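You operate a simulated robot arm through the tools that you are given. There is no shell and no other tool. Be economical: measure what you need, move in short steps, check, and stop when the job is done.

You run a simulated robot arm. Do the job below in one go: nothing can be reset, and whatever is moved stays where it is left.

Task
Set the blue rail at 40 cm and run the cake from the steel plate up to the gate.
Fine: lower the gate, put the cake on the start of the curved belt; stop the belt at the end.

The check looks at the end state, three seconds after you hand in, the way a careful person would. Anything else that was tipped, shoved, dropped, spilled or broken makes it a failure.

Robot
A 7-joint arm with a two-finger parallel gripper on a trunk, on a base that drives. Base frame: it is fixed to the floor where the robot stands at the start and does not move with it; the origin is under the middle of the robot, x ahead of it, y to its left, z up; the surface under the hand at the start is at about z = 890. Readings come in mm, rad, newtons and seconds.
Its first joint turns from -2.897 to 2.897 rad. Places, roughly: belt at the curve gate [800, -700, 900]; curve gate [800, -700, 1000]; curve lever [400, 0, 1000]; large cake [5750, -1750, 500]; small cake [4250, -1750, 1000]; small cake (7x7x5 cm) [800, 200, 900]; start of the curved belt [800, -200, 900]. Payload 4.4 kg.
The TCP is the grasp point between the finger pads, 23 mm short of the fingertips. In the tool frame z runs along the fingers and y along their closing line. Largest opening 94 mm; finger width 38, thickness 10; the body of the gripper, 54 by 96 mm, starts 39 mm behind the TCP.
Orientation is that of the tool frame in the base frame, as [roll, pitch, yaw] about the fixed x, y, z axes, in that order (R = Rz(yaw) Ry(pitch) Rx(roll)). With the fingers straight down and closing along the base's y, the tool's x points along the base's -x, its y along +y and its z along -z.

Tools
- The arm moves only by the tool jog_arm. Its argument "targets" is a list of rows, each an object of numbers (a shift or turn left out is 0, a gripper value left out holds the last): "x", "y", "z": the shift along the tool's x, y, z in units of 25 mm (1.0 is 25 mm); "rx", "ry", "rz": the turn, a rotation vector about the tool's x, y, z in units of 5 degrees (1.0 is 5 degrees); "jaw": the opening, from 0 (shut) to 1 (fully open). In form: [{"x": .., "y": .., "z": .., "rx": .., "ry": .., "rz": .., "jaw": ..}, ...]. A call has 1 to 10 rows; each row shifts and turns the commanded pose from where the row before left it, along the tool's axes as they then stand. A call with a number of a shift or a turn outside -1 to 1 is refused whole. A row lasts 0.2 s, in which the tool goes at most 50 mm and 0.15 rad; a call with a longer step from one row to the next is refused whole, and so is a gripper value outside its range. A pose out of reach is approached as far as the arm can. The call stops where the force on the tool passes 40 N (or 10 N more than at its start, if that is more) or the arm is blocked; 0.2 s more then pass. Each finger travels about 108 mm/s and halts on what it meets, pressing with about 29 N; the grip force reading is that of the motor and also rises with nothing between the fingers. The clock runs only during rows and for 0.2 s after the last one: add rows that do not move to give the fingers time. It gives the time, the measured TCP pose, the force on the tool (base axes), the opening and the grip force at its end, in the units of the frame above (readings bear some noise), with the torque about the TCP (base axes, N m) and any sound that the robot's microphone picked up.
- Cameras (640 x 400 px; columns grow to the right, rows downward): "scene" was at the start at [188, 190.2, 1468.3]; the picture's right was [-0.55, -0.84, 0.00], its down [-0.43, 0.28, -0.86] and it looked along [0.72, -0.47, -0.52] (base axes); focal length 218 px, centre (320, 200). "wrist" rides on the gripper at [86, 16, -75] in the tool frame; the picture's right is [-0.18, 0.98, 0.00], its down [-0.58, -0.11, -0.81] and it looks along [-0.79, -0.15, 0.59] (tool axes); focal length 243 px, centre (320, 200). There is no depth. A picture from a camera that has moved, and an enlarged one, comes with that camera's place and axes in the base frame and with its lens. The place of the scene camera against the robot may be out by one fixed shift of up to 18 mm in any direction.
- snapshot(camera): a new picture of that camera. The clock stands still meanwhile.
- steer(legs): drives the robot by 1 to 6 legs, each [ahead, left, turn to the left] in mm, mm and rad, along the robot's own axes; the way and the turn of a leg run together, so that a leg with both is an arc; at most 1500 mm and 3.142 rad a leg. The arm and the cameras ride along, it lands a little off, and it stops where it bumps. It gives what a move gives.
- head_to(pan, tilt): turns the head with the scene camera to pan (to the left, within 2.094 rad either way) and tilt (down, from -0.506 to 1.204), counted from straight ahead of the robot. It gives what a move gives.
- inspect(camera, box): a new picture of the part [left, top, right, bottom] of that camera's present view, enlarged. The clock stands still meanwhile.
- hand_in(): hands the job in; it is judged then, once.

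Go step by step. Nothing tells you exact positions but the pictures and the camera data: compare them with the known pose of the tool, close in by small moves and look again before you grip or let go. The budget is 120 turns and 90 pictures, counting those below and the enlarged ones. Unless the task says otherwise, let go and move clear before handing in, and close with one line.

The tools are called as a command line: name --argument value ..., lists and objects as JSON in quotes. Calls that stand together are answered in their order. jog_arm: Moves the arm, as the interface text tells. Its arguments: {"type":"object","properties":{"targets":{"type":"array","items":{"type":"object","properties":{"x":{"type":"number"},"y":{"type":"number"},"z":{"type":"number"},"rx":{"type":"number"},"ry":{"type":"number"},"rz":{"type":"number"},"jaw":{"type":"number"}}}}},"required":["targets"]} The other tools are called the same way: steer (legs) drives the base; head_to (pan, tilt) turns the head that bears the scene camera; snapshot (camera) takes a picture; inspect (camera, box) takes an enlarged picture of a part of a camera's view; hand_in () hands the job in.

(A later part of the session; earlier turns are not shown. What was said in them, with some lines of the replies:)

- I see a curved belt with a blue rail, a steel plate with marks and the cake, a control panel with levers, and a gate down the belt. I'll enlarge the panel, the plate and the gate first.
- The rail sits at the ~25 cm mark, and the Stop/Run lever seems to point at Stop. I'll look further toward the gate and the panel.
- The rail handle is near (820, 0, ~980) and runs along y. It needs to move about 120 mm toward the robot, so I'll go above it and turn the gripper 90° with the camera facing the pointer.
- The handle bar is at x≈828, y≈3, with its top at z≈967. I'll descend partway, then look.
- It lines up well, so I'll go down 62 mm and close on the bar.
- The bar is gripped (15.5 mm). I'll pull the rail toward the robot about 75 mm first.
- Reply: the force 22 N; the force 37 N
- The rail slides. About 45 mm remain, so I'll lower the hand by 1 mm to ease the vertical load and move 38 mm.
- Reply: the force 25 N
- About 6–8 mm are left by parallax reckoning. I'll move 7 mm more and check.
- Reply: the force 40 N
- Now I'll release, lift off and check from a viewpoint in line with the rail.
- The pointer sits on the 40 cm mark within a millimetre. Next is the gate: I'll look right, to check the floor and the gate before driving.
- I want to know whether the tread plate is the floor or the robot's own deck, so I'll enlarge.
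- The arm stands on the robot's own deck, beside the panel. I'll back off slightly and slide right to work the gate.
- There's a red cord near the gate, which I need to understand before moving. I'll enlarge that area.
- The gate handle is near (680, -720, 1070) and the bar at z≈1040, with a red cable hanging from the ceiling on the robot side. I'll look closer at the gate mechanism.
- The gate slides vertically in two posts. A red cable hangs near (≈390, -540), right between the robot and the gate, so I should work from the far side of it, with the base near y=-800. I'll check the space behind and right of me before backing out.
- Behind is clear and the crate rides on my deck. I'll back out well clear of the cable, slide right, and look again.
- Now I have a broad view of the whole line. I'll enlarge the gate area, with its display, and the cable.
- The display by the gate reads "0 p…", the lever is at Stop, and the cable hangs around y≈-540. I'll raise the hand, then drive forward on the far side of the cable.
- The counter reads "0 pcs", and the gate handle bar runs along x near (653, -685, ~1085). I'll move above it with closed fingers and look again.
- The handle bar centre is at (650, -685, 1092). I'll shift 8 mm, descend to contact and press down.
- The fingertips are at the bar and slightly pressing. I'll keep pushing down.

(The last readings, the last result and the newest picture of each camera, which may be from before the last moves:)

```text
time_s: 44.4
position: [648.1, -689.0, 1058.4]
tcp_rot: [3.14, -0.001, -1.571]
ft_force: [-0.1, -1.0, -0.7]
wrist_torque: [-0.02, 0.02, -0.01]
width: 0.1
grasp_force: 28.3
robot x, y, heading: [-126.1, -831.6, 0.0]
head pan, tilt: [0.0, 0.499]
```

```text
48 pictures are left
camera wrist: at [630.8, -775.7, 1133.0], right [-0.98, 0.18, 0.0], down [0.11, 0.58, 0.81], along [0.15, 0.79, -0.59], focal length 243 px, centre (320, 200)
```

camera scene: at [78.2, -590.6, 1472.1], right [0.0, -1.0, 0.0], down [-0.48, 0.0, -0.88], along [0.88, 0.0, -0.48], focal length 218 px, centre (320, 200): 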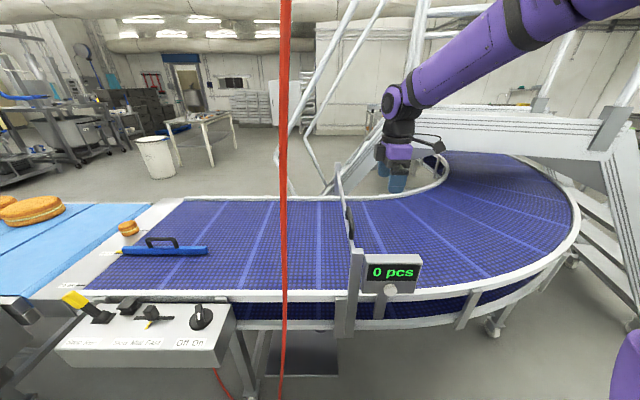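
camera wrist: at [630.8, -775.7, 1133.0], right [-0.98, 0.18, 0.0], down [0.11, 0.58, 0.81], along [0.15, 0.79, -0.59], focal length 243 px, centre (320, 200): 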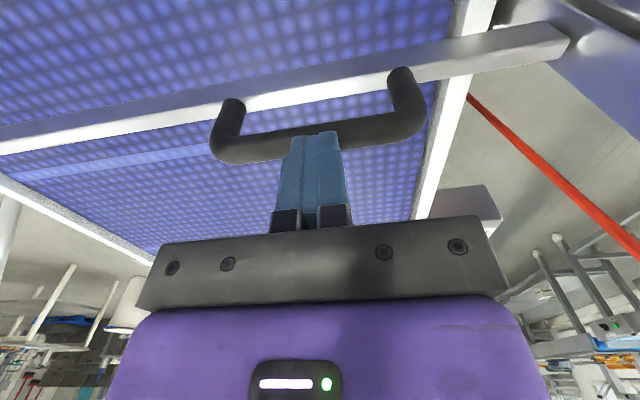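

The gate follows the hand down with little resistance. I'll keep going until it bottoms.

jog_arm --targets '[{"z": 0.4}, {"z": 0.4}, {"z": 0.4}, {"z": 0.4}, {"z": 0.4}, {"z": 0.4}]'

jog_arm --targets '[{"z": 0.3}, {"z": 0.3}, {"z": 0.3}, {"z": 0.3}, {"z": 0.3}, {"z": 0.3}]'

inspect --camera "scene" --box '[280, 120, 440, 320]'

snapshot --camera "wrist"

```text
time_s: 45.7
position: [648.2, -690.3, 1011.5]
tcp_rot: [-3.137, -0.001, -1.57]
ft_force: [-16.7, -6.9, 25.0]
wrist_torque: [-0.16, 0.49, 0.01]
width: 0.0
grasp_force: 29.3
robot x, y, heading: [-125.5, -830.2, 0.001]
head pan, tilt: [0.0, 0.499]
stopped in row 6: the force on the tool passed its limit at 64 N (the readings are from after the stop); the commanded pose is now the measured one
```

```text
time_s: 46.0
position: [648.6, -689.4, 1011.1]
tcp_rot: [-3.136, 0.0, -1.57]
ft_force: [-15.2, -5.3, 21.4]
wrist_torque: [-0.15, 0.44, 0.02]
width: 0.0
grasp_force: 28.4
robot x, y, heading: [-127.6, -827.5, -0.007]
head pan, tilt: [0.0, 0.499]
stopped in row 1: the force on the tool passed its limit at 51 N (the readings are from after the stop); the commanded pose is now the measured one
```

```text
2.00 times, centred on (360, 220) of scene
camera zoom: at [76.4, -591.2, 1472.3], right [0.0, -1.0, 0.0], down [-0.48, 0.0, -0.88], along [0.88, 0.0, -0.48], focal length 436 px, centre (240, 160)
```

zoom: 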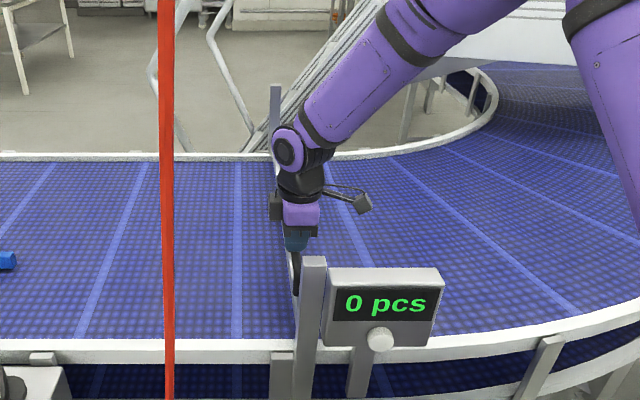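

```text
46 pictures are left
camera wrist: at [631.1, -776.0, 1085.3], right [-0.98, 0.18, -0.01], down [0.1, 0.58, 0.81], along [0.15, 0.79, -0.59], focal length 243 px, centre (320, 200)
```

wrist: 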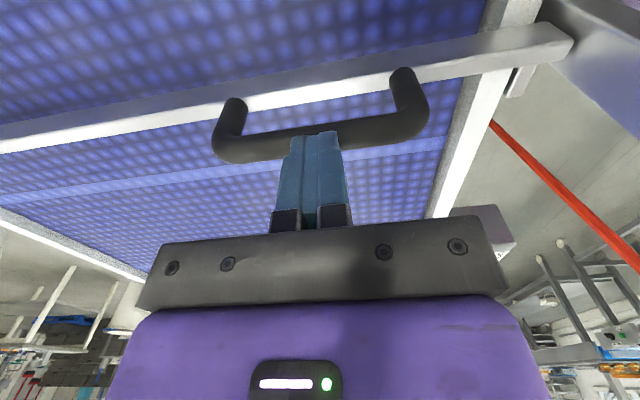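

It stopped firmly after dropping about 95 mm. I'll lift off and check that the gate stays down.

jog_arm --targets '[{"z": -1}, {"z": -1}, {"z": -1}, {"z": -1}, {"z": -1}, {"z": -1}, {"z": -1}, {"z": -1, "x": 1}, {"z": -1, "x": 1}, {"x": 1}]'

inspect --camera "scene" --box '[280, 120, 440, 320]'

snapshot --camera "wrist"

```text
time_s: 48.2
position: [649.2, -763.1, 1234.2]
tcp_rot: [-3.135, -0.001, -1.569]
ft_force: [0.9, 0.5, 0.4]
wrist_torque: [-0.04, 0.01, -0.02]
width: 0.1
grasp_force: 28.8
robot x, y, heading: [-126.1, -829.4, 0.005]
head pan, tilt: [0.0, 0.499]
```

```text
2.00 times, centred on (360, 220) of scene
camera zoom: at [78.0, -590.4, 1472.0], right [0.0, -1.0, 0.0], down [-0.48, 0.0, -0.88], along [0.88, 0.0, -0.48], focal length 436 px, centre (240, 160)
```

zoom: 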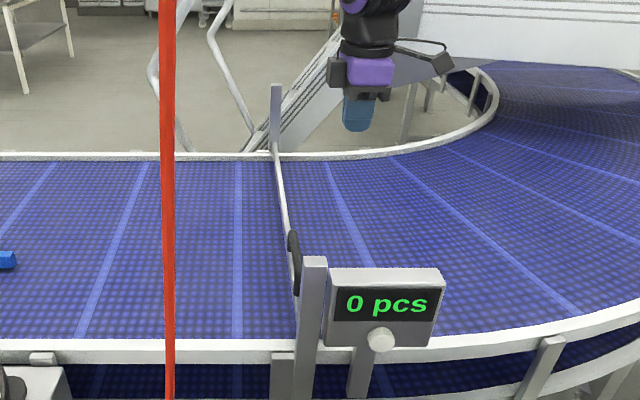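

```text
44 pictures are left
camera wrist: at [632.1, -849.6, 1307.9], right [-0.98, 0.18, -0.01], down [0.1, 0.58, 0.81], along [0.15, 0.79, -0.59], focal length 243 px, centre (320, 200)
```

wrist: 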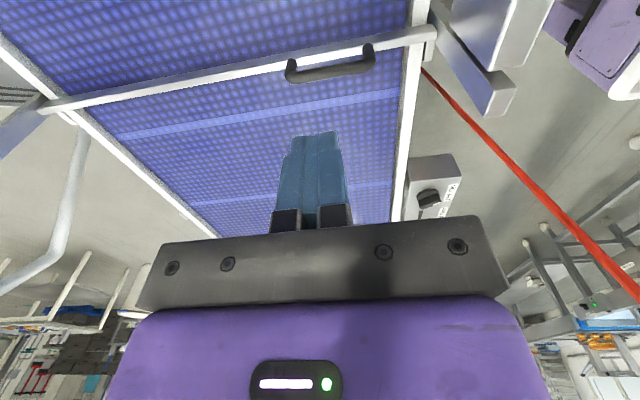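

The gate stays down on the walls. Now I'll back out, pass the cable again and return to the start to take the cake.

steer --legs '[[-460, 0, 0], [0, 830, 0]]'

snapshot --camera "scene"

```text
time_s: 55.0
position: [196.4, 54.7, 1233.7]
tcp_rot: [-3.135, 0.001, -1.584]
ft_force: [-0.3, -0.8, -0.6]
wrist_torque: [0.01, 0.02, 0.0]
width: 0.1
grasp_force: 29.1
robot x, y, heading: [-577.8, -3.4, -0.011]
head pan, tilt: [0.0, 0.499]
```

```text
43 pictures are left
camera scene: at [-372.6, 235.2, 1472.1], right [-0.01, -1.0, 0.0], down [-0.48, 0.01, -0.88], along [0.88, -0.01, -0.48], focal length 218 px, centre (320, 200)
```

scene: 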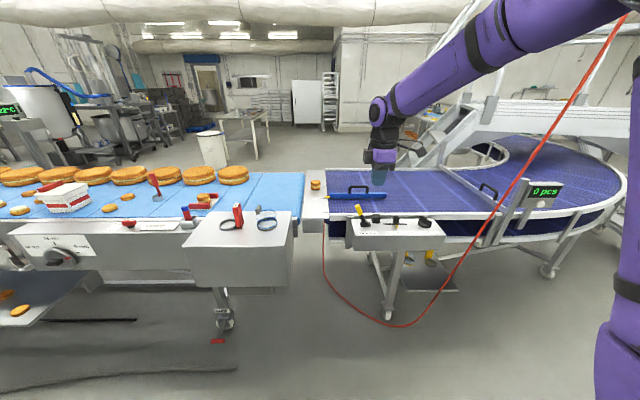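

The cable is where it was and the line is undisturbed. I'll drive forward to the starting stand.

steer --legs '[[560, 0, 0.011]]'

snapshot --camera "wrist"

snapshot --camera "scene"

```text
time_s: 58.2
position: [759.7, 53.4, 1233.0]
tcp_rot: [-3.135, -0.001, -1.575]
ft_force: [-0.9, 0.0, -0.3]
wrist_torque: [0.01, -0.01, -0.01]
width: 0.1
grasp_force: 29.0
robot x, y, heading: [-15.4, -7.5, -0.005]
head pan, tilt: [0.0, 0.499]
```

```text
42 pictures are left
camera wrist: at [741.5, -31.7, 1307.5], right [-0.98, 0.19, -0.01], down [0.11, 0.58, 0.81], along [0.16, 0.79, -0.59], focal length 243 px, centre (320, 200)
```

wrist: 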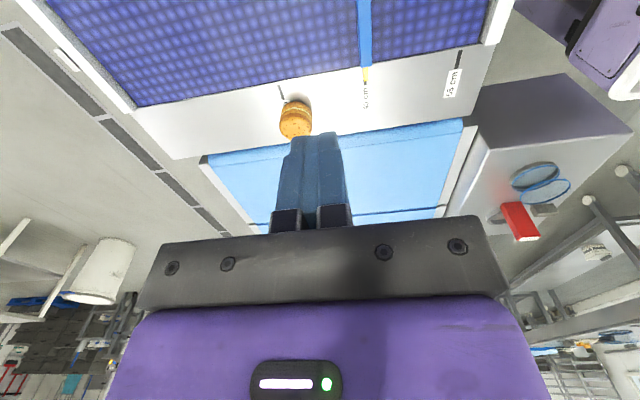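

```text
41 pictures are left
camera scene: at [188.9, 231.0, 1472.1], right [-0.01, -1.0, 0.0], down [-0.48, 0.0, -0.88], along [0.88, -0.01, -0.48], focal length 218 px, centre (320, 200)
```

scene: 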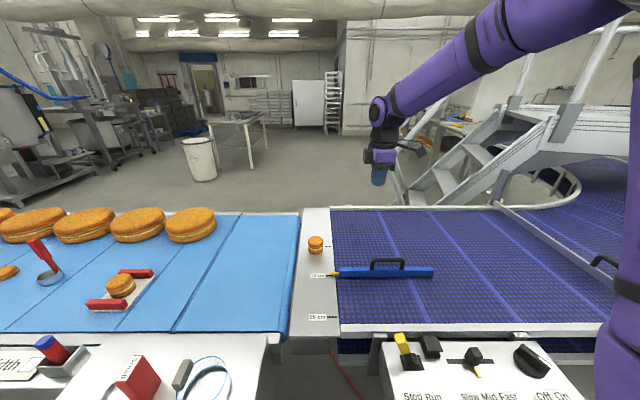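

The cake is at about (845, 233). I'll open the gripper and move above it.

jog_arm --targets '[{"y": -0.43, "x": -0.9, "z": 0.6, "jaw": 1}, {"y": -0.43, "x": -0.9, "z": 0.6}, {"y": -0.43, "x": -0.9, "z": 0.6}, {"y": -0.43, "x": -0.9, "z": 0.6}, {"y": -0.43, "x": -0.9, "z": 0.6}, {"y": -0.43, "x": -0.9, "z": 0.6}, {"y": -0.43, "x": -0.9, "z": 0.6}, {"y": -0.4, "x": -0.5, "z": 0.6}, {}]'

snapshot --camera "wrist"

inspect --camera "scene" --box '[260, 160, 420, 260]'

```text
time_s: 60.2
position: [847.1, 225.0, 1114.5]
tcp_rot: [-3.135, 0.001, -1.576]
ft_force: [0.1, -0.5, 0.8]
wrist_torque: [0.01, 0.0, 0.02]
width: 94.0
grasp_force: 0.2
robot x, y, heading: [-16.0, -6.9, -0.007]
head pan, tilt: [0.0, 0.499]
```

```text
40 pictures are left
camera wrist: at [829.2, 138.6, 1188.5], right [-0.98, 0.19, -0.01], down [0.11, 0.58, 0.81], along [0.16, 0.79, -0.59], focal length 243 px, centre (320, 200)
```

wrist: 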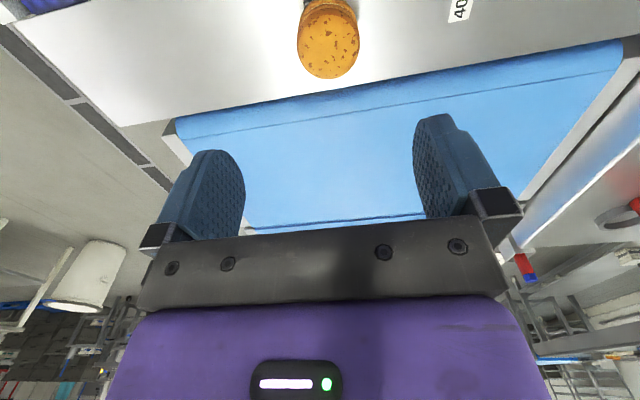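

```text
4.00 times, centred on (340, 210) of scene
camera zoom: at [188.8, 231.0, 1472.1], right [-0.01, -1.0, 0.0], down [-0.48, 0.0, -0.88], along [0.88, -0.01, -0.48], focal length 872 px, centre (240, 160)
```

zoom: 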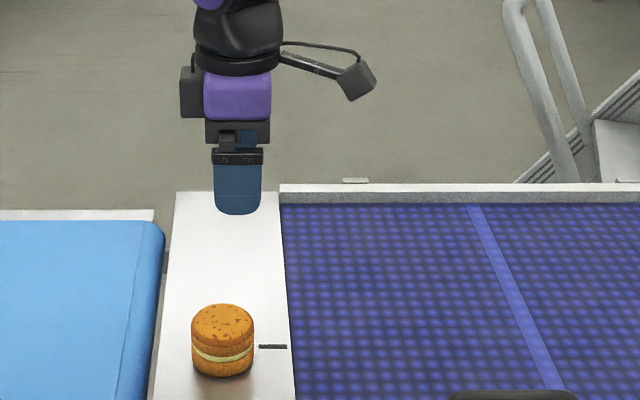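

The cake is centred at (842, 236), top about 932. I'll align and descend to just above grasp height, then check.

jog_arm --targets '[{"y": 0.2, "x": -0.44, "z": 1}, {"z": 1}, {"z": 1}, {"z": 1}, {"z": 0.8}, {}]'

snapshot --camera "wrist"

inspect --camera "scene" --box '[260, 180, 380, 280]'

```text
time_s: 61.6
position: [844.0, 235.9, 992.5]
tcp_rot: [-3.134, -0.001, -1.575]
ft_force: [0.0, -0.7, 0.2]
wrist_torque: [0.0, -0.02, 0.02]
width: 94.0
grasp_force: 0.2
robot x, y, heading: [-18.2, -6.9, -0.006]
head pan, tilt: [0.0, 0.499]
```

```text
38 pictures are left
camera wrist: at [825.5, 149.6, 1067.2], right [-0.98, 0.19, -0.01], down [0.11, 0.58, 0.81], along [0.16, 0.79, -0.59], focal length 243 px, centre (320, 200)
```

wrist: 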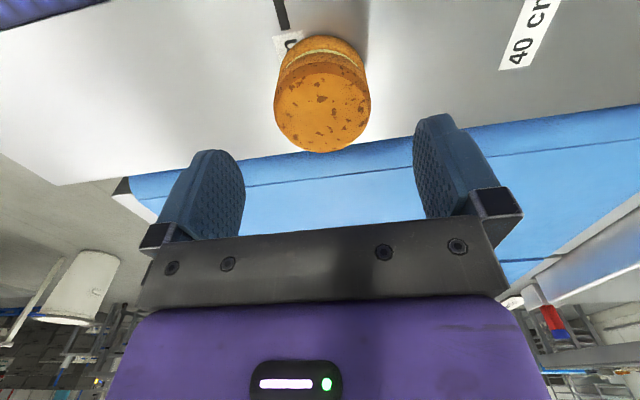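

```text
4.00 times, centred on (320, 230) of scene
camera zoom: at [188.9, 231.0, 1472.1], right [-0.01, -1.0, 0.0], down [-0.48, 0.0, -0.88], along [0.88, -0.01, -0.48], focal length 872 px, centre (320, 80)
```

zoom: 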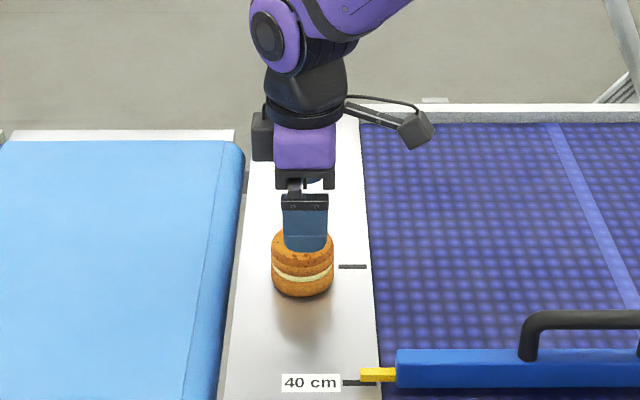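

It's well aligned. I'll descend to grasp height and close.

jog_arm --targets '[{"y": 0.1, "z": 1}, {"z": 1}, {"z": 0.6}, {"z": 0.4}, {"jaw": 0.8}, {"jaw": 0.7}, {"jaw": 0.6}, {}, {}]'

snapshot --camera "wrist"

inspect --camera "scene" --box '[260, 180, 380, 280]'

```text
time_s: 63.6
position: [841.0, 236.2, 919.3]
tcp_rot: [-3.134, -0.002, -1.575]
ft_force: [0.8, 0.6, -0.1]
wrist_torque: [0.01, 0.0, 0.0]
width: 61.6
grasp_force: 10.8
robot x, y, heading: [-15.5, -4.4, -0.002]
head pan, tilt: [0.0, 0.499]
```

```text
36 pictures are left
camera wrist: at [823.9, 150.2, 993.5], right [-0.98, 0.19, -0.01], down [0.11, 0.58, 0.81], along [0.16, 0.79, -0.59], focal length 243 px, centre (320, 200)
```

wrist: 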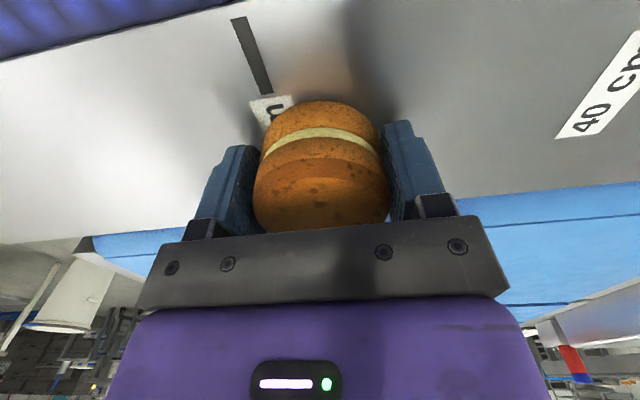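

```text
4.00 times, centred on (320, 230) of scene
camera zoom: at [188.9, 231.0, 1472.1], right [-0.01, -1.0, 0.0], down [-0.48, 0.0, -0.88], along [0.88, -0.01, -0.48], focal length 872 px, centre (320, 80)
```

zoom: 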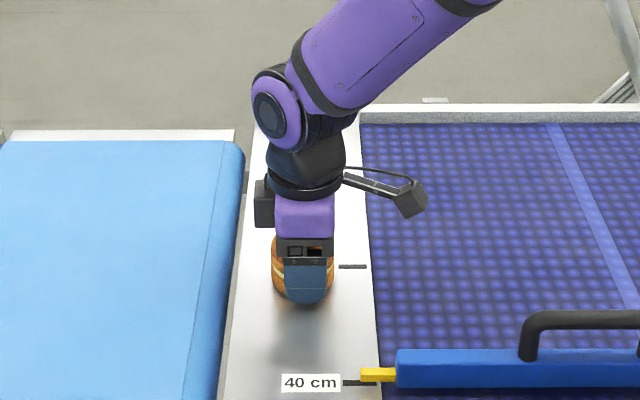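

The cake is held gently (61.6 mm, 11 N). I'll lift a little and check that it comes along.

jog_arm --targets '[{"jaw": 0.58}, {}, {"z": -0.5}, {"z": -0.7}, {"z": -0.8}, {"z": -0.6}, {}]'

inspect --camera "scene" --box '[260, 160, 420, 280]'

```text
time_s: 65.2
position: [841.0, 236.5, 985.0]
tcp_rot: [-3.134, 0.001, -1.577]
ft_force: [-0.6, -0.7, -1.1]
wrist_torque: [0.0, -0.01, -0.02]
width: 61.7
grasp_force: 10.8
robot x, y, heading: [-14.6, -6.9, -0.006]
head pan, tilt: [0.0, 0.499]
```

```text
3.33 times, centred on (340, 220) of scene
camera zoom: at [189.0, 231.0, 1472.1], right [-0.01, -1.0, 0.0], down [-0.48, 0.0, -0.88], along [0.88, -0.01, -0.48], focal length 727 px, centre (253, 133)
```

zoom: 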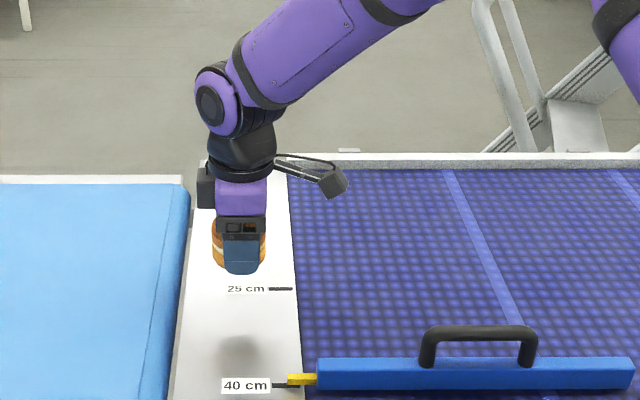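

The cake is lifted and secure. I'll carry it over the beginning of the belt, on the far side of the rail.

jog_arm --targets '[{"x": 0.6}, {"x": 1}, {"x": 1}, {"x": 1}, {"x": 1}, {"x": 1}, {"x": 0.8, "y": 0.4}, {"x": 0.4}, {}]'

jog_arm --targets '[{"z": 1}, {"z": 0.7}, {"z": 0.4}, {"z": 0.2}, {}]'

snapshot --camera "wrist"

inspect --camera "scene" --box '[300, 180, 420, 280]'

```text
time_s: 67.2
position: [829.9, 66.0, 984.6]
tcp_rot: [-3.135, 0.001, -1.575]
ft_force: [-0.5, 0.2, -1.0]
wrist_torque: [-0.01, 0.01, 0.02]
width: 61.4
grasp_force: 11.4
robot x, y, heading: [-17.3, -3.2, -0.006]
head pan, tilt: [0.0, 0.499]
```

```text
time_s: 68.4
position: [829.4, 65.6, 926.0]
tcp_rot: [-3.135, -0.001, -1.574]
ft_force: [-0.7, -0.3, -0.8]
wrist_torque: [-0.01, 0.01, 0.01]
width: 61.6
grasp_force: 11.0
robot x, y, heading: [-17.5, -8.2, -0.002]
head pan, tilt: [0.0, 0.499]
```

```text
33 pictures are left
camera wrist: at [812.1, -20.6, 1001.0], right [-0.98, 0.19, -0.01], down [0.11, 0.58, 0.81], along [0.16, 0.79, -0.59], focal length 243 px, centre (320, 200)
```

wrist: 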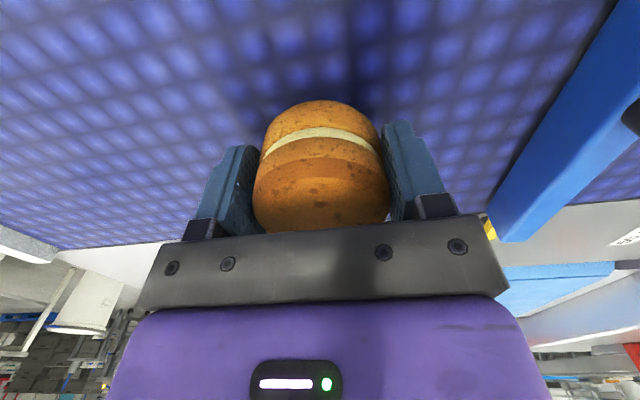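

```text
4.00 times, centred on (360, 230) of scene
camera zoom: at [188.9, 231.0, 1472.1], right [-0.01, -1.0, 0.0], down [-0.48, 0.0, -0.88], along [0.88, -0.01, -0.48], focal length 872 px, centre (160, 80)
```

zoom: 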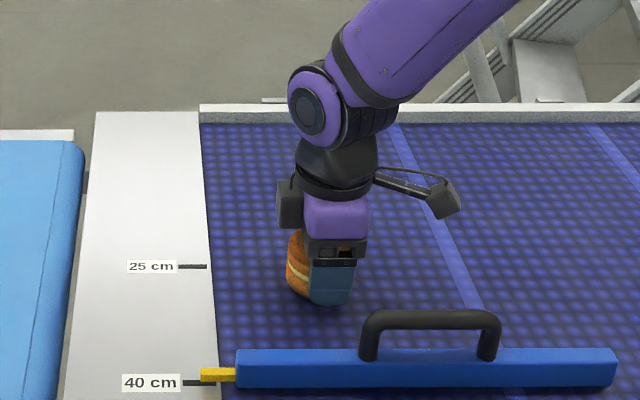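

The cake is 7 mm above the plate-level height. I'll lower in small steps and watch the force.

jog_arm --targets '[{"z": 0.1}, {"z": 0.1}, {}]'

jog_arm --targets '[{"z": 0.08}, {}]'

jog_arm --targets '[{"z": 0.08}, {}]'

inspect --camera "wrist" --box '[220, 60, 420, 240]'

```text
time_s: 69.2
position: [829.2, 65.3, 921.3]
tcp_rot: [-3.136, 0.001, -1.577]
ft_force: [-0.4, -0.4, -1.1]
wrist_torque: [0.0, 0.0, -0.01]
width: 61.6
grasp_force: 11.1
robot x, y, heading: [-19.0, -4.7, -0.003]
head pan, tilt: [0.0, 0.499]
```

```text
time_s: 69.8
position: [829.9, 66.0, 918.9]
tcp_rot: [-3.134, 0.0, -1.576]
ft_force: [-0.5, -0.9, -0.9]
wrist_torque: [0.0, -0.01, 0.02]
width: 61.7
grasp_force: 11.4
robot x, y, heading: [-15.6, -9.7, -0.005]
head pan, tilt: [0.0, 0.499]
```

```text
time_s: 70.4
position: [830.1, 65.3, 918.4]
tcp_rot: [-3.136, 0.0, -1.575]
ft_force: [-0.1, -1.2, 7.9]
wrist_torque: [0.03, 0.32, 0.03]
width: 61.8
grasp_force: 11.0
robot x, y, heading: [-14.1, -6.1, -0.006]
head pan, tilt: [0.0, 0.499]
```

```text
2.22 times, centred on (320, 150) of wrist
camera zoom: at [811.5, -20.8, 992.4], right [-0.98, 0.19, -0.01], down [0.11, 0.58, 0.81], along [0.16, 0.79, -0.59], focal length 539 px, centre (320, 311)
```

zoom: 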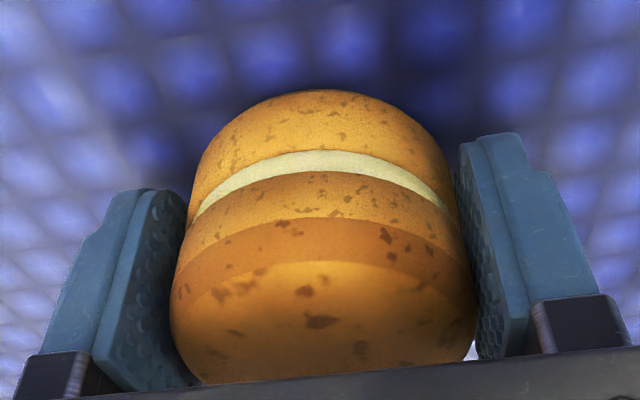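

Contact: 8 N upward force at the same height as the plate. I'll release and lift clear.

jog_arm --targets '[{"jaw": 0.7}, {"jaw": 0.85}, {"jaw": 1}, {}, {"z": -0.6}, {"z": -1}, {"z": -1}, {"z": -1}, {"z": -1}, {"z": -1}]'

jog_arm --targets '[{"z": -1}, {"z": -1}, {"z": -1}, {"z": -1}, {"z": -1}, {"z": -1}]'

snapshot --camera "scene"

inspect --camera "scene" --box '[280, 180, 440, 400]'

```text
time_s: 72.6
position: [828.0, 66.5, 1057.2]
tcp_rot: [-3.134, 0.002, -1.576]
ft_force: [0.3, -0.4, -0.5]
wrist_torque: [0.0, 0.02, 0.02]
width: 94.1
grasp_force: 0.0
robot x, y, heading: [-18.0, -6.9, -0.008]
head pan, tilt: [0.0, 0.499]
```

```text
time_s: 74.0
position: [827.9, 65.1, 1208.4]
tcp_rot: [-3.136, 0.001, -1.576]
ft_force: [-0.2, 0.5, 0.2]
wrist_torque: [0.0, 0.01, -0.05]
width: 94.0
grasp_force: 0.1
robot x, y, heading: [-20.5, -8.1, -0.003]
head pan, tilt: [0.0, 0.499]
```

```text
30 pictures are left
camera scene: at [189.1, 231.0, 1472.1], right [-0.01, -1.0, 0.0], down [-0.48, 0.0, -0.88], along [0.88, -0.01, -0.48], focal length 218 px, centre (320, 200)
```

scene: 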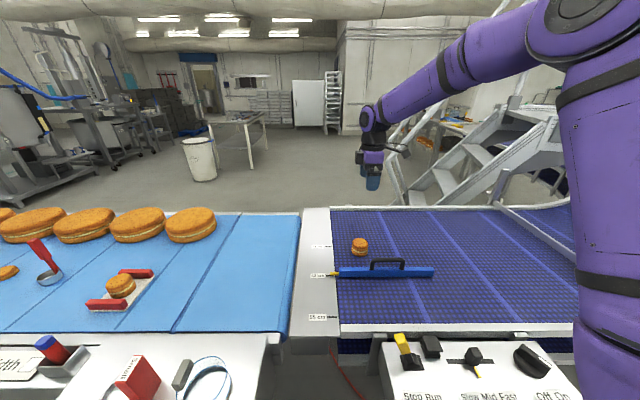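

```text
1.82 times, centred on (360, 290) of scene
camera zoom: at [189.1, 231.0, 1472.1], right [-0.01, -1.0, 0.0], down [-0.48, 0.0, -0.88], along [0.88, -0.01, -0.48], focal length 396 px, centre (247, 36)
```

zoom: 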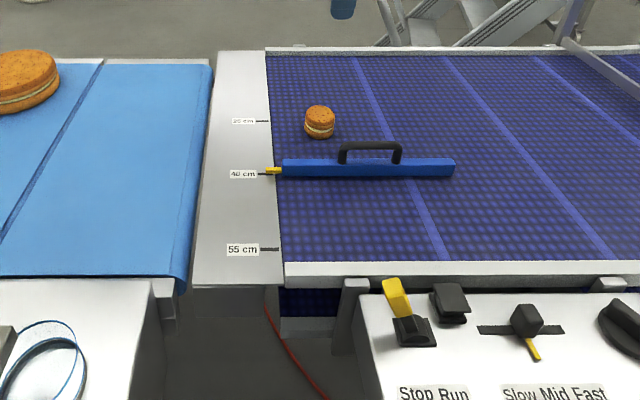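

The cake stands on the start of the belt and the rail still reads 40 cm. Next is the lever, with its yellow knob near (440, 53, 970): I'll back up for reach and turn the gripper so the fingers can straddle it along y.

steer --legs '[[-255, 0, 0.005]]'

jog_arm --targets '[{"rz": 1}, {"rz": 1}, {"rz": 1}, {"rz": 1}, {"rz": 1}, {"rz": 1}, {"rz": 1}, {"rz": 1}, {"rz": 1}, {"rz": 1}]'

jog_arm --targets '[{"rz": 1}, {"rz": 1}, {"rz": 1}, {"rz": 1}, {"rz": 1}, {"rz": 1}, {"rz": 1}, {"rz": 1}, {}]'

head_to --pan -0.35 --tilt 0.55

snapshot --camera "scene"

snapshot --camera "wrist"

```text
time_s: 75.8
position: [578.3, 67.5, 1209.0]
tcp_rot: [-3.135, 0.001, -1.574]
ft_force: [0.6, 0.0, -0.5]
wrist_torque: [0.02, 0.03, 0.01]
width: 94.0
grasp_force: 0.0
robot x, y, heading: [-266.0, -4.6, -0.004]
head pan, tilt: [0.0, 0.499]
```

```text
time_s: 78.0
position: [577.6, 66.9, 1208.1]
tcp_rot: [-3.138, 0.005, -2.448]
ft_force: [0.1, 0.2, -0.3]
wrist_torque: [-0.03, 0.03, -0.04]
width: 94.0
grasp_force: 0.0
robot x, y, heading: [-265.4, -7.5, -0.003]
head pan, tilt: [0.0, 0.499]
```

```text
time_s: 80.0
position: [577.7, 67.4, 1208.2]
tcp_rot: [3.141, 0.009, 3.138]
ft_force: [0.6, -0.2, 0.0]
wrist_torque: [-0.05, -0.01, 0.01]
width: 94.2
grasp_force: 0.0
robot x, y, heading: [-267.6, -6.3, -0.003]
head pan, tilt: [0.0, 0.499]
```

```text
time_s: 80.8
position: [578.2, 68.3, 1207.7]
tcp_rot: [-3.141, 0.008, 3.138]
ft_force: [0.3, -0.5, 0.5]
wrist_torque: [0.0, -0.01, -0.04]
width: 93.9
grasp_force: 0.0
robot x, y, heading: [-266.1, -8.4, -0.003]
head pan, tilt: [-0.351, 0.55]
```

```text
28 pictures are left
camera scene: at [-67.8, 201.8, 1467.5], right [-0.35, -0.94, 0.0], down [-0.49, 0.18, -0.85], along [0.8, -0.3, -0.52], focal length 218 px, centre (320, 200)
```

scene: 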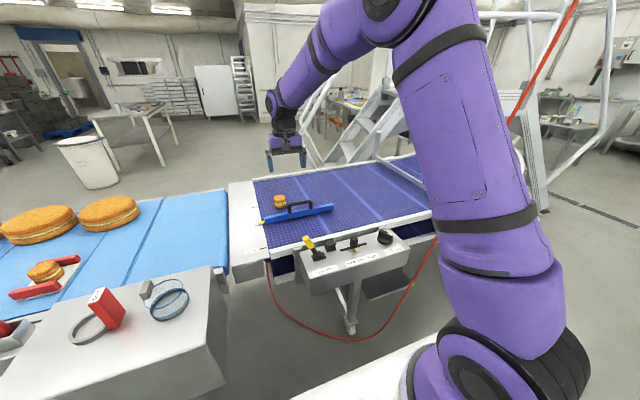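

```text
27 pictures are left
camera wrist: at [490.3, 84.7, 1281.8], right [0.19, 0.98, 0.0], down [0.58, -0.11, 0.81], along [0.8, -0.15, -0.59], focal length 243 px, centre (320, 200)
```

wrist: 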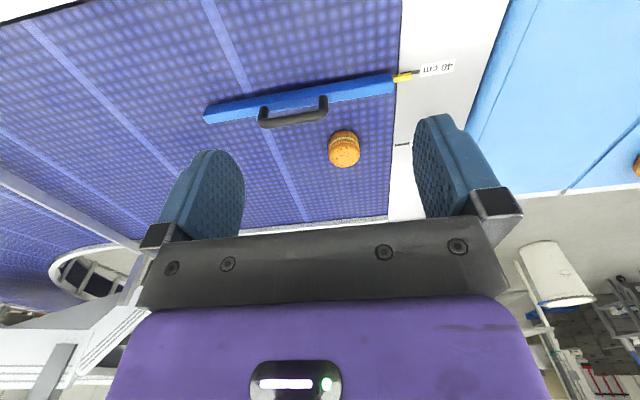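

I'll go above the lever and look from both cameras.

jog_arm --targets '[{"x": 0.9, "y": -0.1, "z": 0.7}, {"x": 0.9, "y": -0.1, "z": 0.8}, {"x": 0.9, "y": -0.1, "z": 0.8}, {"x": 0.9, "y": -0.1, "z": 0.8}, {"x": 0.9, "y": -0.1, "z": 0.8}, {"x": 0.9, "y": -0.1, "z": 0.8}, {}]'

snapshot --camera "wrist"

inspect --camera "scene" --box '[260, 180, 420, 300]'

```text
time_s: 82.5
position: [444.7, 54.0, 1088.1]
tcp_rot: [3.14, 0.006, 3.138]
ft_force: [-0.1, -0.6, 0.2]
wrist_torque: [-0.03, 0.0, 0.0]
width: 93.9
grasp_force: 0.0
robot x, y, heading: [-264.1, -7.7, -0.003]
head pan, tilt: [-0.351, 0.55]
```

```text
26 pictures are left
camera wrist: at [357.2, 70.0, 1162.4], right [0.19, 0.98, 0.0], down [0.58, -0.11, 0.81], along [0.8, -0.15, -0.59], focal length 243 px, centre (320, 200)
```

wrist: 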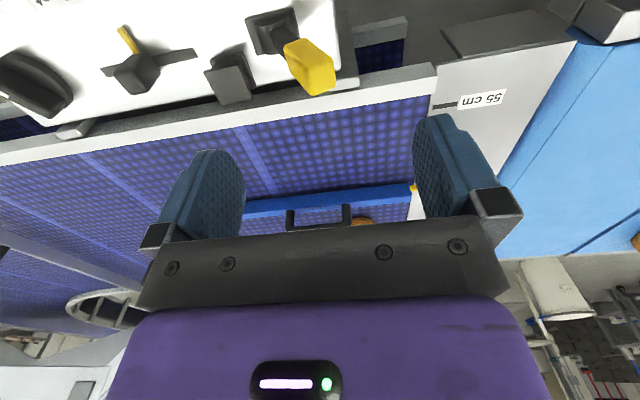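

```text
3.33 times, centred on (340, 240) of scene
camera zoom: at [-67.8, 201.7, 1467.5], right [-0.35, -0.94, 0.0], down [-0.49, 0.18, -0.85], along [0.8, -0.3, -0.52], focal length 727 px, centre (253, 67)
```

zoom: 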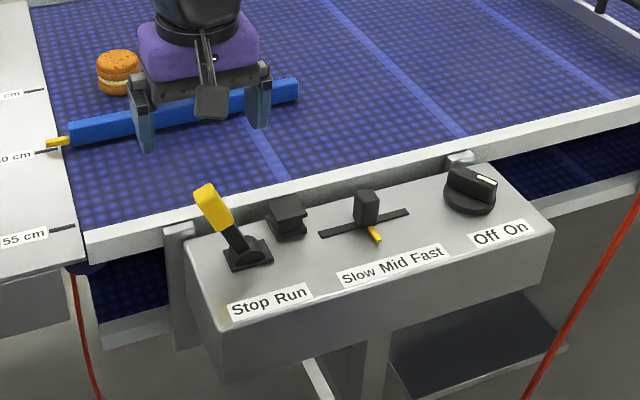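

The knob is at (445, 48, 970) and the black block beside it is lower, at about z 935. I'll narrow the jaws and lower so the fingers straddle the knob.

jog_arm --targets '[{"jaw": 0.65, "y": -0.15}, {}, {"z": 0.9}, {"z": 0.9}, {"z": 0.8}, {"z": 0.8}, {"z": 0.5}, {"z": 0.3}]'

snapshot --camera "wrist"

inspect --camera "scene" --box '[270, 190, 390, 280]'

```text
time_s: 84.2
position: [444.4, 50.2, 984.1]
tcp_rot: [-3.141, 0.005, 3.138]
ft_force: [0.5, -0.7, 0.1]
wrist_torque: [0.0, 0.03, -0.01]
width: 61.3
grasp_force: 0.1
robot x, y, heading: [-268.5, -9.1, -0.005]
head pan, tilt: [-0.351, 0.55]
```

```text
24 pictures are left
camera wrist: at [357.8, 66.5, 1058.0], right [0.19, 0.98, 0.0], down [0.58, -0.11, 0.81], along [0.8, -0.15, -0.59], focal length 243 px, centre (320, 200)
```

wrist: 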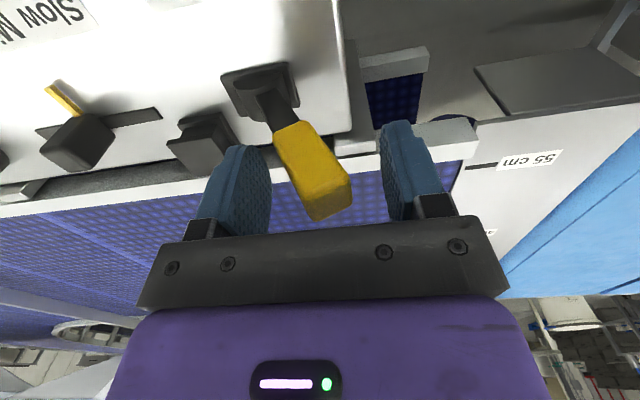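

```text
4.44 times, centred on (330, 235) of scene
camera zoom: at [-68.0, 201.7, 1467.5], right [-0.35, -0.94, 0.0], down [-0.49, 0.18, -0.85], along [0.8, -0.3, -0.52], focal length 969 px, centre (276, 44)
```

zoom: 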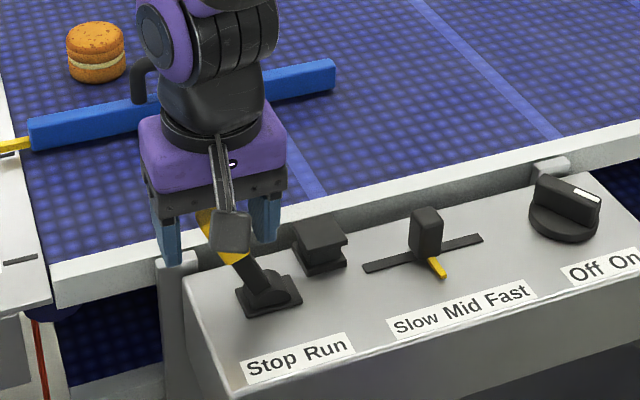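

The fingers straddle the knob nicely. I'll push toward Run (-y) in steps and listen.

jog_arm --targets '[{"y": -0.6}, {"y": -0.6}, {"y": -0.6}, {"y": -0.5}]'

inspect --camera "scene" --box '[270, 190, 390, 280]'

```text
time_s: 85.2
position: [446.0, -7.1, 985.0]
tcp_rot: [3.141, 0.007, 3.138]
ft_force: [-0.4, 0.2, 0.1]
wrist_torque: [0.0, 0.01, -0.04]
width: 61.1
grasp_force: 0.0
robot x, y, heading: [-265.1, -7.8, 0.001]
head pan, tilt: [-0.351, 0.55]
```

```text
4.44 times, centred on (330, 235) of scene
camera zoom: at [-67.9, 201.9, 1467.5], right [-0.35, -0.94, 0.0], down [-0.49, 0.18, -0.85], along [0.8, -0.3, -0.52], focal length 969 px, centre (276, 44)
```

zoom: 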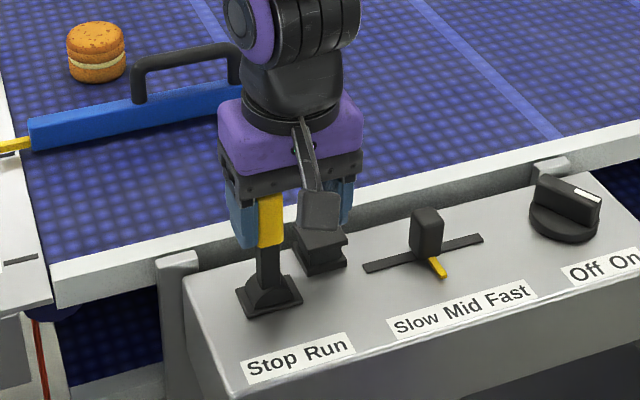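

The lever is upright. I'll push on toward Run.

jog_arm --targets '[{"y": -0.5}, {"y": -0.5}]'

snapshot --camera "scene"

```text
time_s: 85.8
position: [445.1, -33.5, 985.3]
tcp_rot: [3.141, 0.006, 3.138]
ft_force: [0.2, 0.8, 0.3]
wrist_torque: [-0.03, -0.02, -0.01]
width: 60.8
grasp_force: 0.0
robot x, y, heading: [-263.8, -8.5, -0.007]
head pan, tilt: [-0.351, 0.55]
```

```text
21 pictures are left
camera scene: at [-67.9, 201.9, 1467.5], right [-0.35, -0.94, 0.0], down [-0.49, 0.18, -0.85], along [0.8, -0.3, -0.52], focal length 218 px, centre (320, 200)
```

scene: 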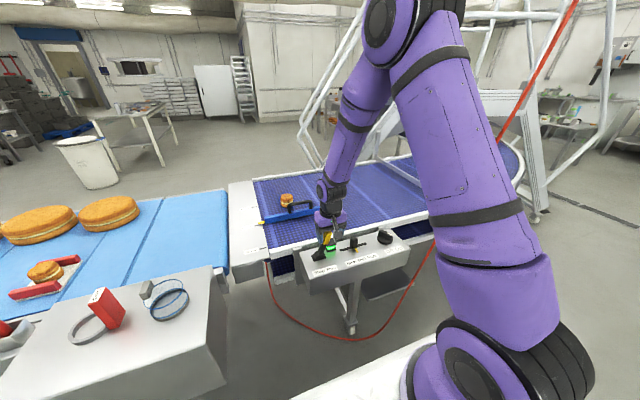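

A green lamp is lit beside the lever and the cake has begun to move, so the belt is running. I'll wait a second and track it.

jog_arm --targets '[{}, {}, {}, {}, {}]'

snapshot --camera "scene"

snapshot --camera "wrist"

```text
time_s: 87.0
position: [444.9, -32.2, 985.9]
tcp_rot: [-3.14, 0.006, 3.138]
ft_force: [0.4, 0.8, 0.3]
wrist_torque: [0.03, 0.01, -0.01]
width: 60.7
grasp_force: 0.1
robot x, y, heading: [-267.4, -7.8, -0.002]
head pan, tilt: [-0.351, 0.55]
```

```text
20 pictures are left
camera scene: at [-67.8, 201.7, 1467.5], right [-0.35, -0.94, 0.0], down [-0.49, 0.18, -0.85], along [0.8, -0.3, -0.52], focal length 218 px, centre (320, 200)
```

scene: 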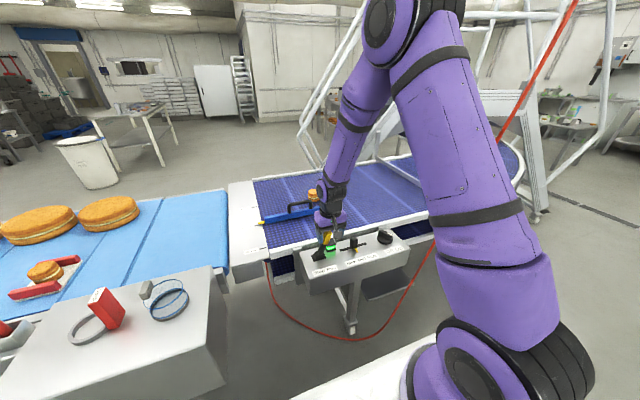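

```text
19 pictures are left
camera wrist: at [357.0, -16.3, 1059.0], right [0.19, 0.98, 0.0], down [0.58, -0.11, 0.81], along [0.8, -0.15, -0.59], focal length 243 px, centre (320, 200)
```

wrist: 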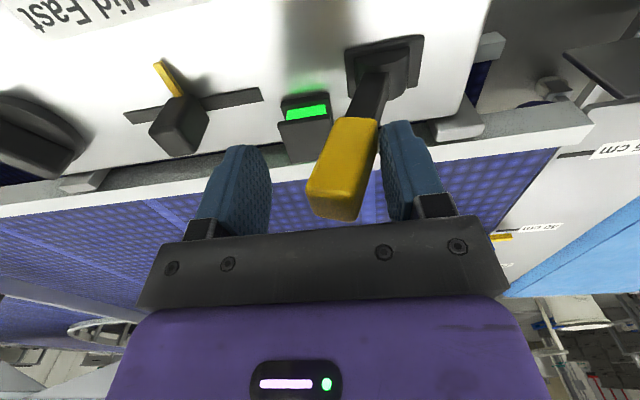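

The belt carries the cake at about 105 mm/s, with some 5 s left to the gate. I'll wait 4 s and look.

jog_arm --targets '[{}, {}, {}, {}, {}, {}, {}, {}, {}, {}]'

jog_arm --targets '[{}, {}, {}, {}, {}, {}, {}, {}, {}]'

inspect --camera "scene" --box '[300, 130, 460, 230]'

```text
time_s: 89.2
position: [444.5, -33.8, 986.0]
tcp_rot: [3.141, 0.006, 3.138]
ft_force: [0.0, -0.1, -0.5]
wrist_torque: [0.02, -0.02, 0.0]
width: 61.1
grasp_force: 0.0
robot x, y, heading: [-264.7, -5.8, -0.004]
head pan, tilt: [-0.351, 0.55]
```

```text
time_s: 91.2
position: [444.1, -33.4, 985.1]
tcp_rot: [-3.141, 0.006, 3.137]
ft_force: [-0.5, -0.1, 0.2]
wrist_torque: [0.01, 0.02, 0.02]
width: 61.2
grasp_force: 0.0
robot x, y, heading: [-264.7, -5.0, -0.003]
head pan, tilt: [-0.351, 0.55]
```

```text
4.00 times, centred on (380, 180) of scene
camera zoom: at [-67.8, 201.7, 1467.5], right [-0.35, -0.94, 0.0], down [-0.49, 0.18, -0.85], along [0.8, -0.3, -0.52], focal length 872 px, centre (80, 280)
```

zoom: 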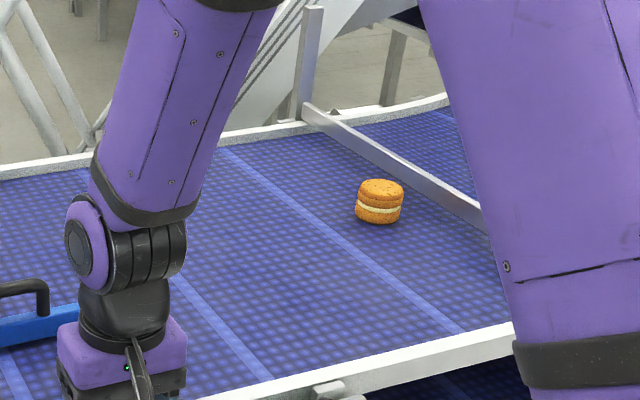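

The cake is about 50 mm short of the gate. I'll wait another second.

jog_arm --targets '[{}, {}, {}, {}]'

inspect --camera "scene" --box '[350, 130, 450, 192]'

```text
time_s: 92.2
position: [445.5, -31.7, 985.5]
tcp_rot: [-3.14, 0.008, 3.138]
ft_force: [-0.3, -0.4, -0.4]
wrist_torque: [0.01, -0.01, -0.03]
width: 61.1
grasp_force: 0.0
robot x, y, heading: [-264.1, -6.7, -0.006]
head pan, tilt: [-0.351, 0.55]
```

```text
6.40 times, centred on (400, 161) of scene
camera zoom: at [-67.8, 201.7, 1467.5], right [-0.35, -0.94, 0.0], down [-0.49, 0.18, -0.85], along [0.8, -0.3, -0.52], focal length 1395 px, centre (-192, 450)
```

zoom: 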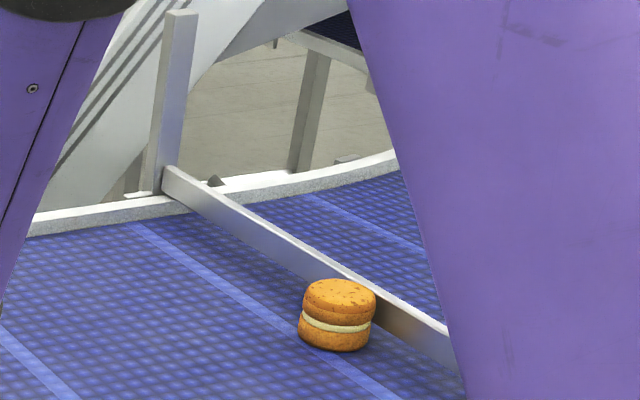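

The cake rests against the gate. Now I'll push the lever back to Stop.

jog_arm --targets '[{"y": 0.9}, {"y": 0.9}, {"y": 0.8}, {"y": 0.7}]'

snapshot --camera "wrist"

```text
time_s: 93.2
position: [445.5, 50.1, 985.7]
tcp_rot: [-3.14, 0.006, 3.138]
ft_force: [-0.1, 0.2, 0.5]
wrist_torque: [0.02, -0.02, 0.01]
width: 61.1
grasp_force: 0.1
robot x, y, heading: [-268.5, -8.4, -0.001]
head pan, tilt: [-0.351, 0.55]
```

```text
16 pictures are left
camera wrist: at [357.7, 66.7, 1059.0], right [0.19, 0.98, 0.0], down [0.58, -0.11, 0.81], along [0.8, -0.15, -0.59], focal length 243 px, centre (320, 200)
```

wrist: 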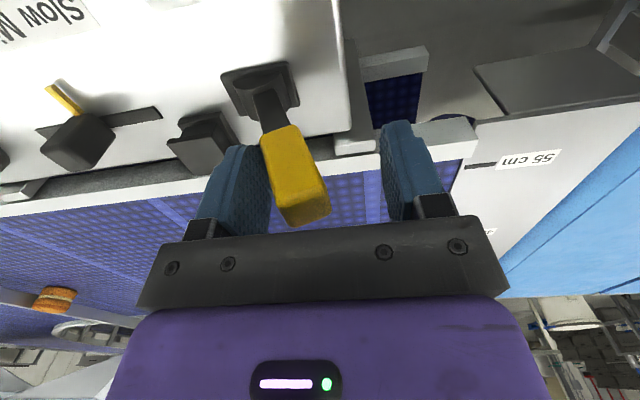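

The green lamp is out. I'll nudge a little further so the lever sits fully at Stop, as at the start.

jog_arm --targets '[{"y": 0.4}, {"y": 0.3}, {"y": -0.4}, {"y": -0.3}, {}]'

inspect --camera "wrist" --box '[160, 40, 400, 240]'

```text
time_s: 94.5
position: [444.1, 48.9, 984.7]
tcp_rot: [-3.141, 0.008, 3.137]
ft_force: [-1.1, -0.1, -0.8]
wrist_torque: [0.0, -0.03, 0.02]
width: 61.1
grasp_force: 0.0
robot x, y, heading: [-267.6, -7.9, -0.005]
head pan, tilt: [-0.351, 0.55]
```

```text
2.00 times, centred on (280, 140) of wrist
camera zoom: at [356.8, 65.7, 1058.7], right [0.19, 0.98, 0.0], down [0.58, -0.11, 0.81], along [0.8, -0.15, -0.59], focal length 485 px, centre (400, 320)
```

zoom: 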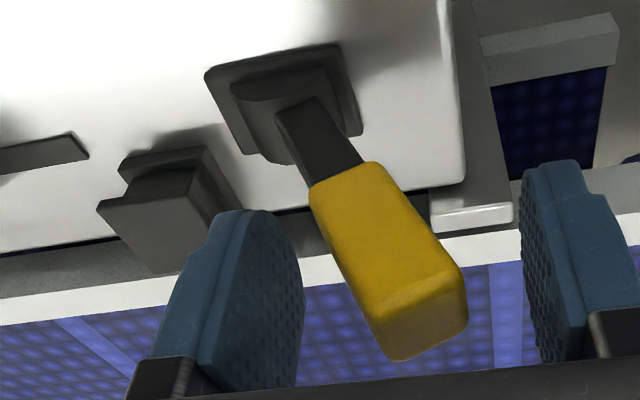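

The lever is back at its original Stop tilt and clear of both fingers. I'll lift straight up and take a final look.

jog_arm --targets '[{"z": -0.6}, {"z": -1}, {"z": -1}, {"z": -1}, {"z": -1}, {"z": -1}, {"z": -1}, {"z": -1}, {}]'

snapshot --camera "scene"

snapshot --camera "wrist"

inspect --camera "scene" --box '[240, 150, 440, 280]'

```text
time_s: 96.5
position: [441.6, 48.6, 1175.1]
tcp_rot: [-3.141, 0.005, 3.139]
ft_force: [-0.5, 0.4, 0.4]
wrist_torque: [0.0, 0.0, -0.03]
width: 61.3
grasp_force: 0.1
robot x, y, heading: [-264.1, -4.6, -0.004]
head pan, tilt: [-0.351, 0.55]
```

```text
14 pictures are left
camera scene: at [-67.8, 201.7, 1467.5], right [-0.35, -0.94, 0.0], down [-0.49, 0.18, -0.85], along [0.8, -0.3, -0.52], focal length 218 px, centre (320, 200)
```

scene: 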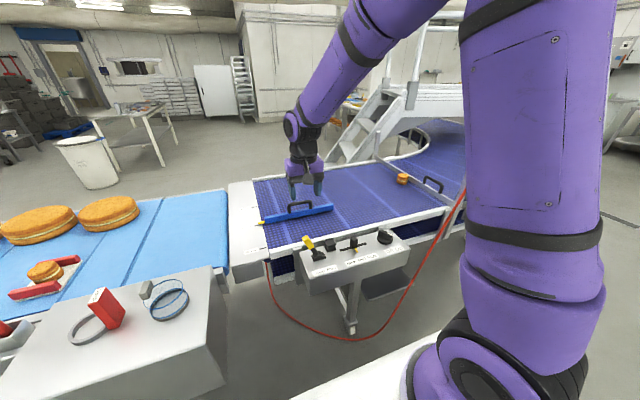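

```text
13 pictures are left
camera wrist: at [353.7, 66.0, 1248.7], right [0.19, 0.98, 0.0], down [0.58, -0.11, 0.81], along [0.8, -0.15, -0.59], focal length 243 px, centre (320, 200)
```

wrist: 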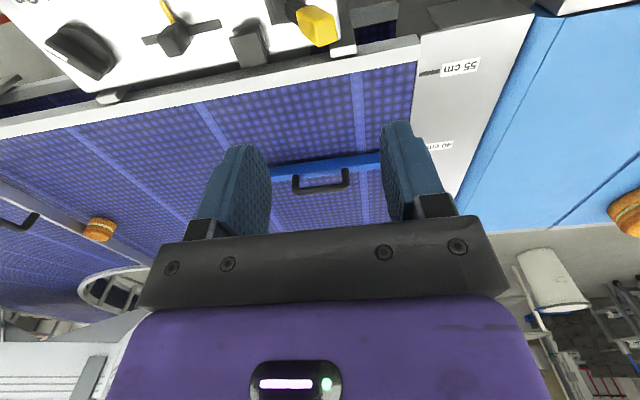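

```text
3.08 times, centred on (340, 215) of scene
camera zoom: at [-67.8, 201.7, 1467.5], right [-0.35, -0.94, 0.0], down [-0.49, 0.18, -0.85], along [0.8, -0.3, -0.52], focal length 671 px, centre (258, 154)
```

zoom: 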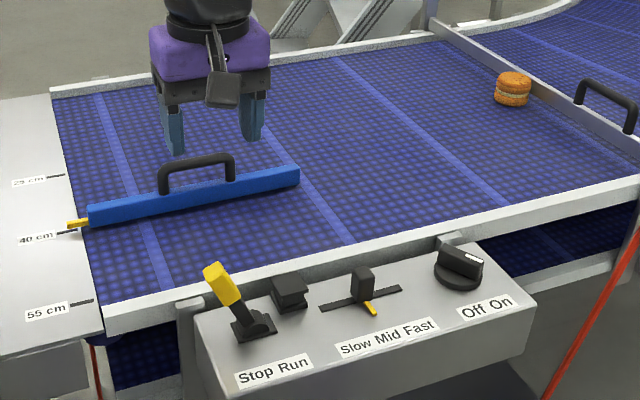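

The rail is at 40 cm, the gate is down with the cake upright against it, the lever is at Stop with the lamp off, and the hand is clear. I'm handing in.

hand_in

```text
The job is handed in.
```

The blue rail is at 40 cm, the gate is lowered, the cake was run along the belt and rests against the gate, and the belt is stopped.
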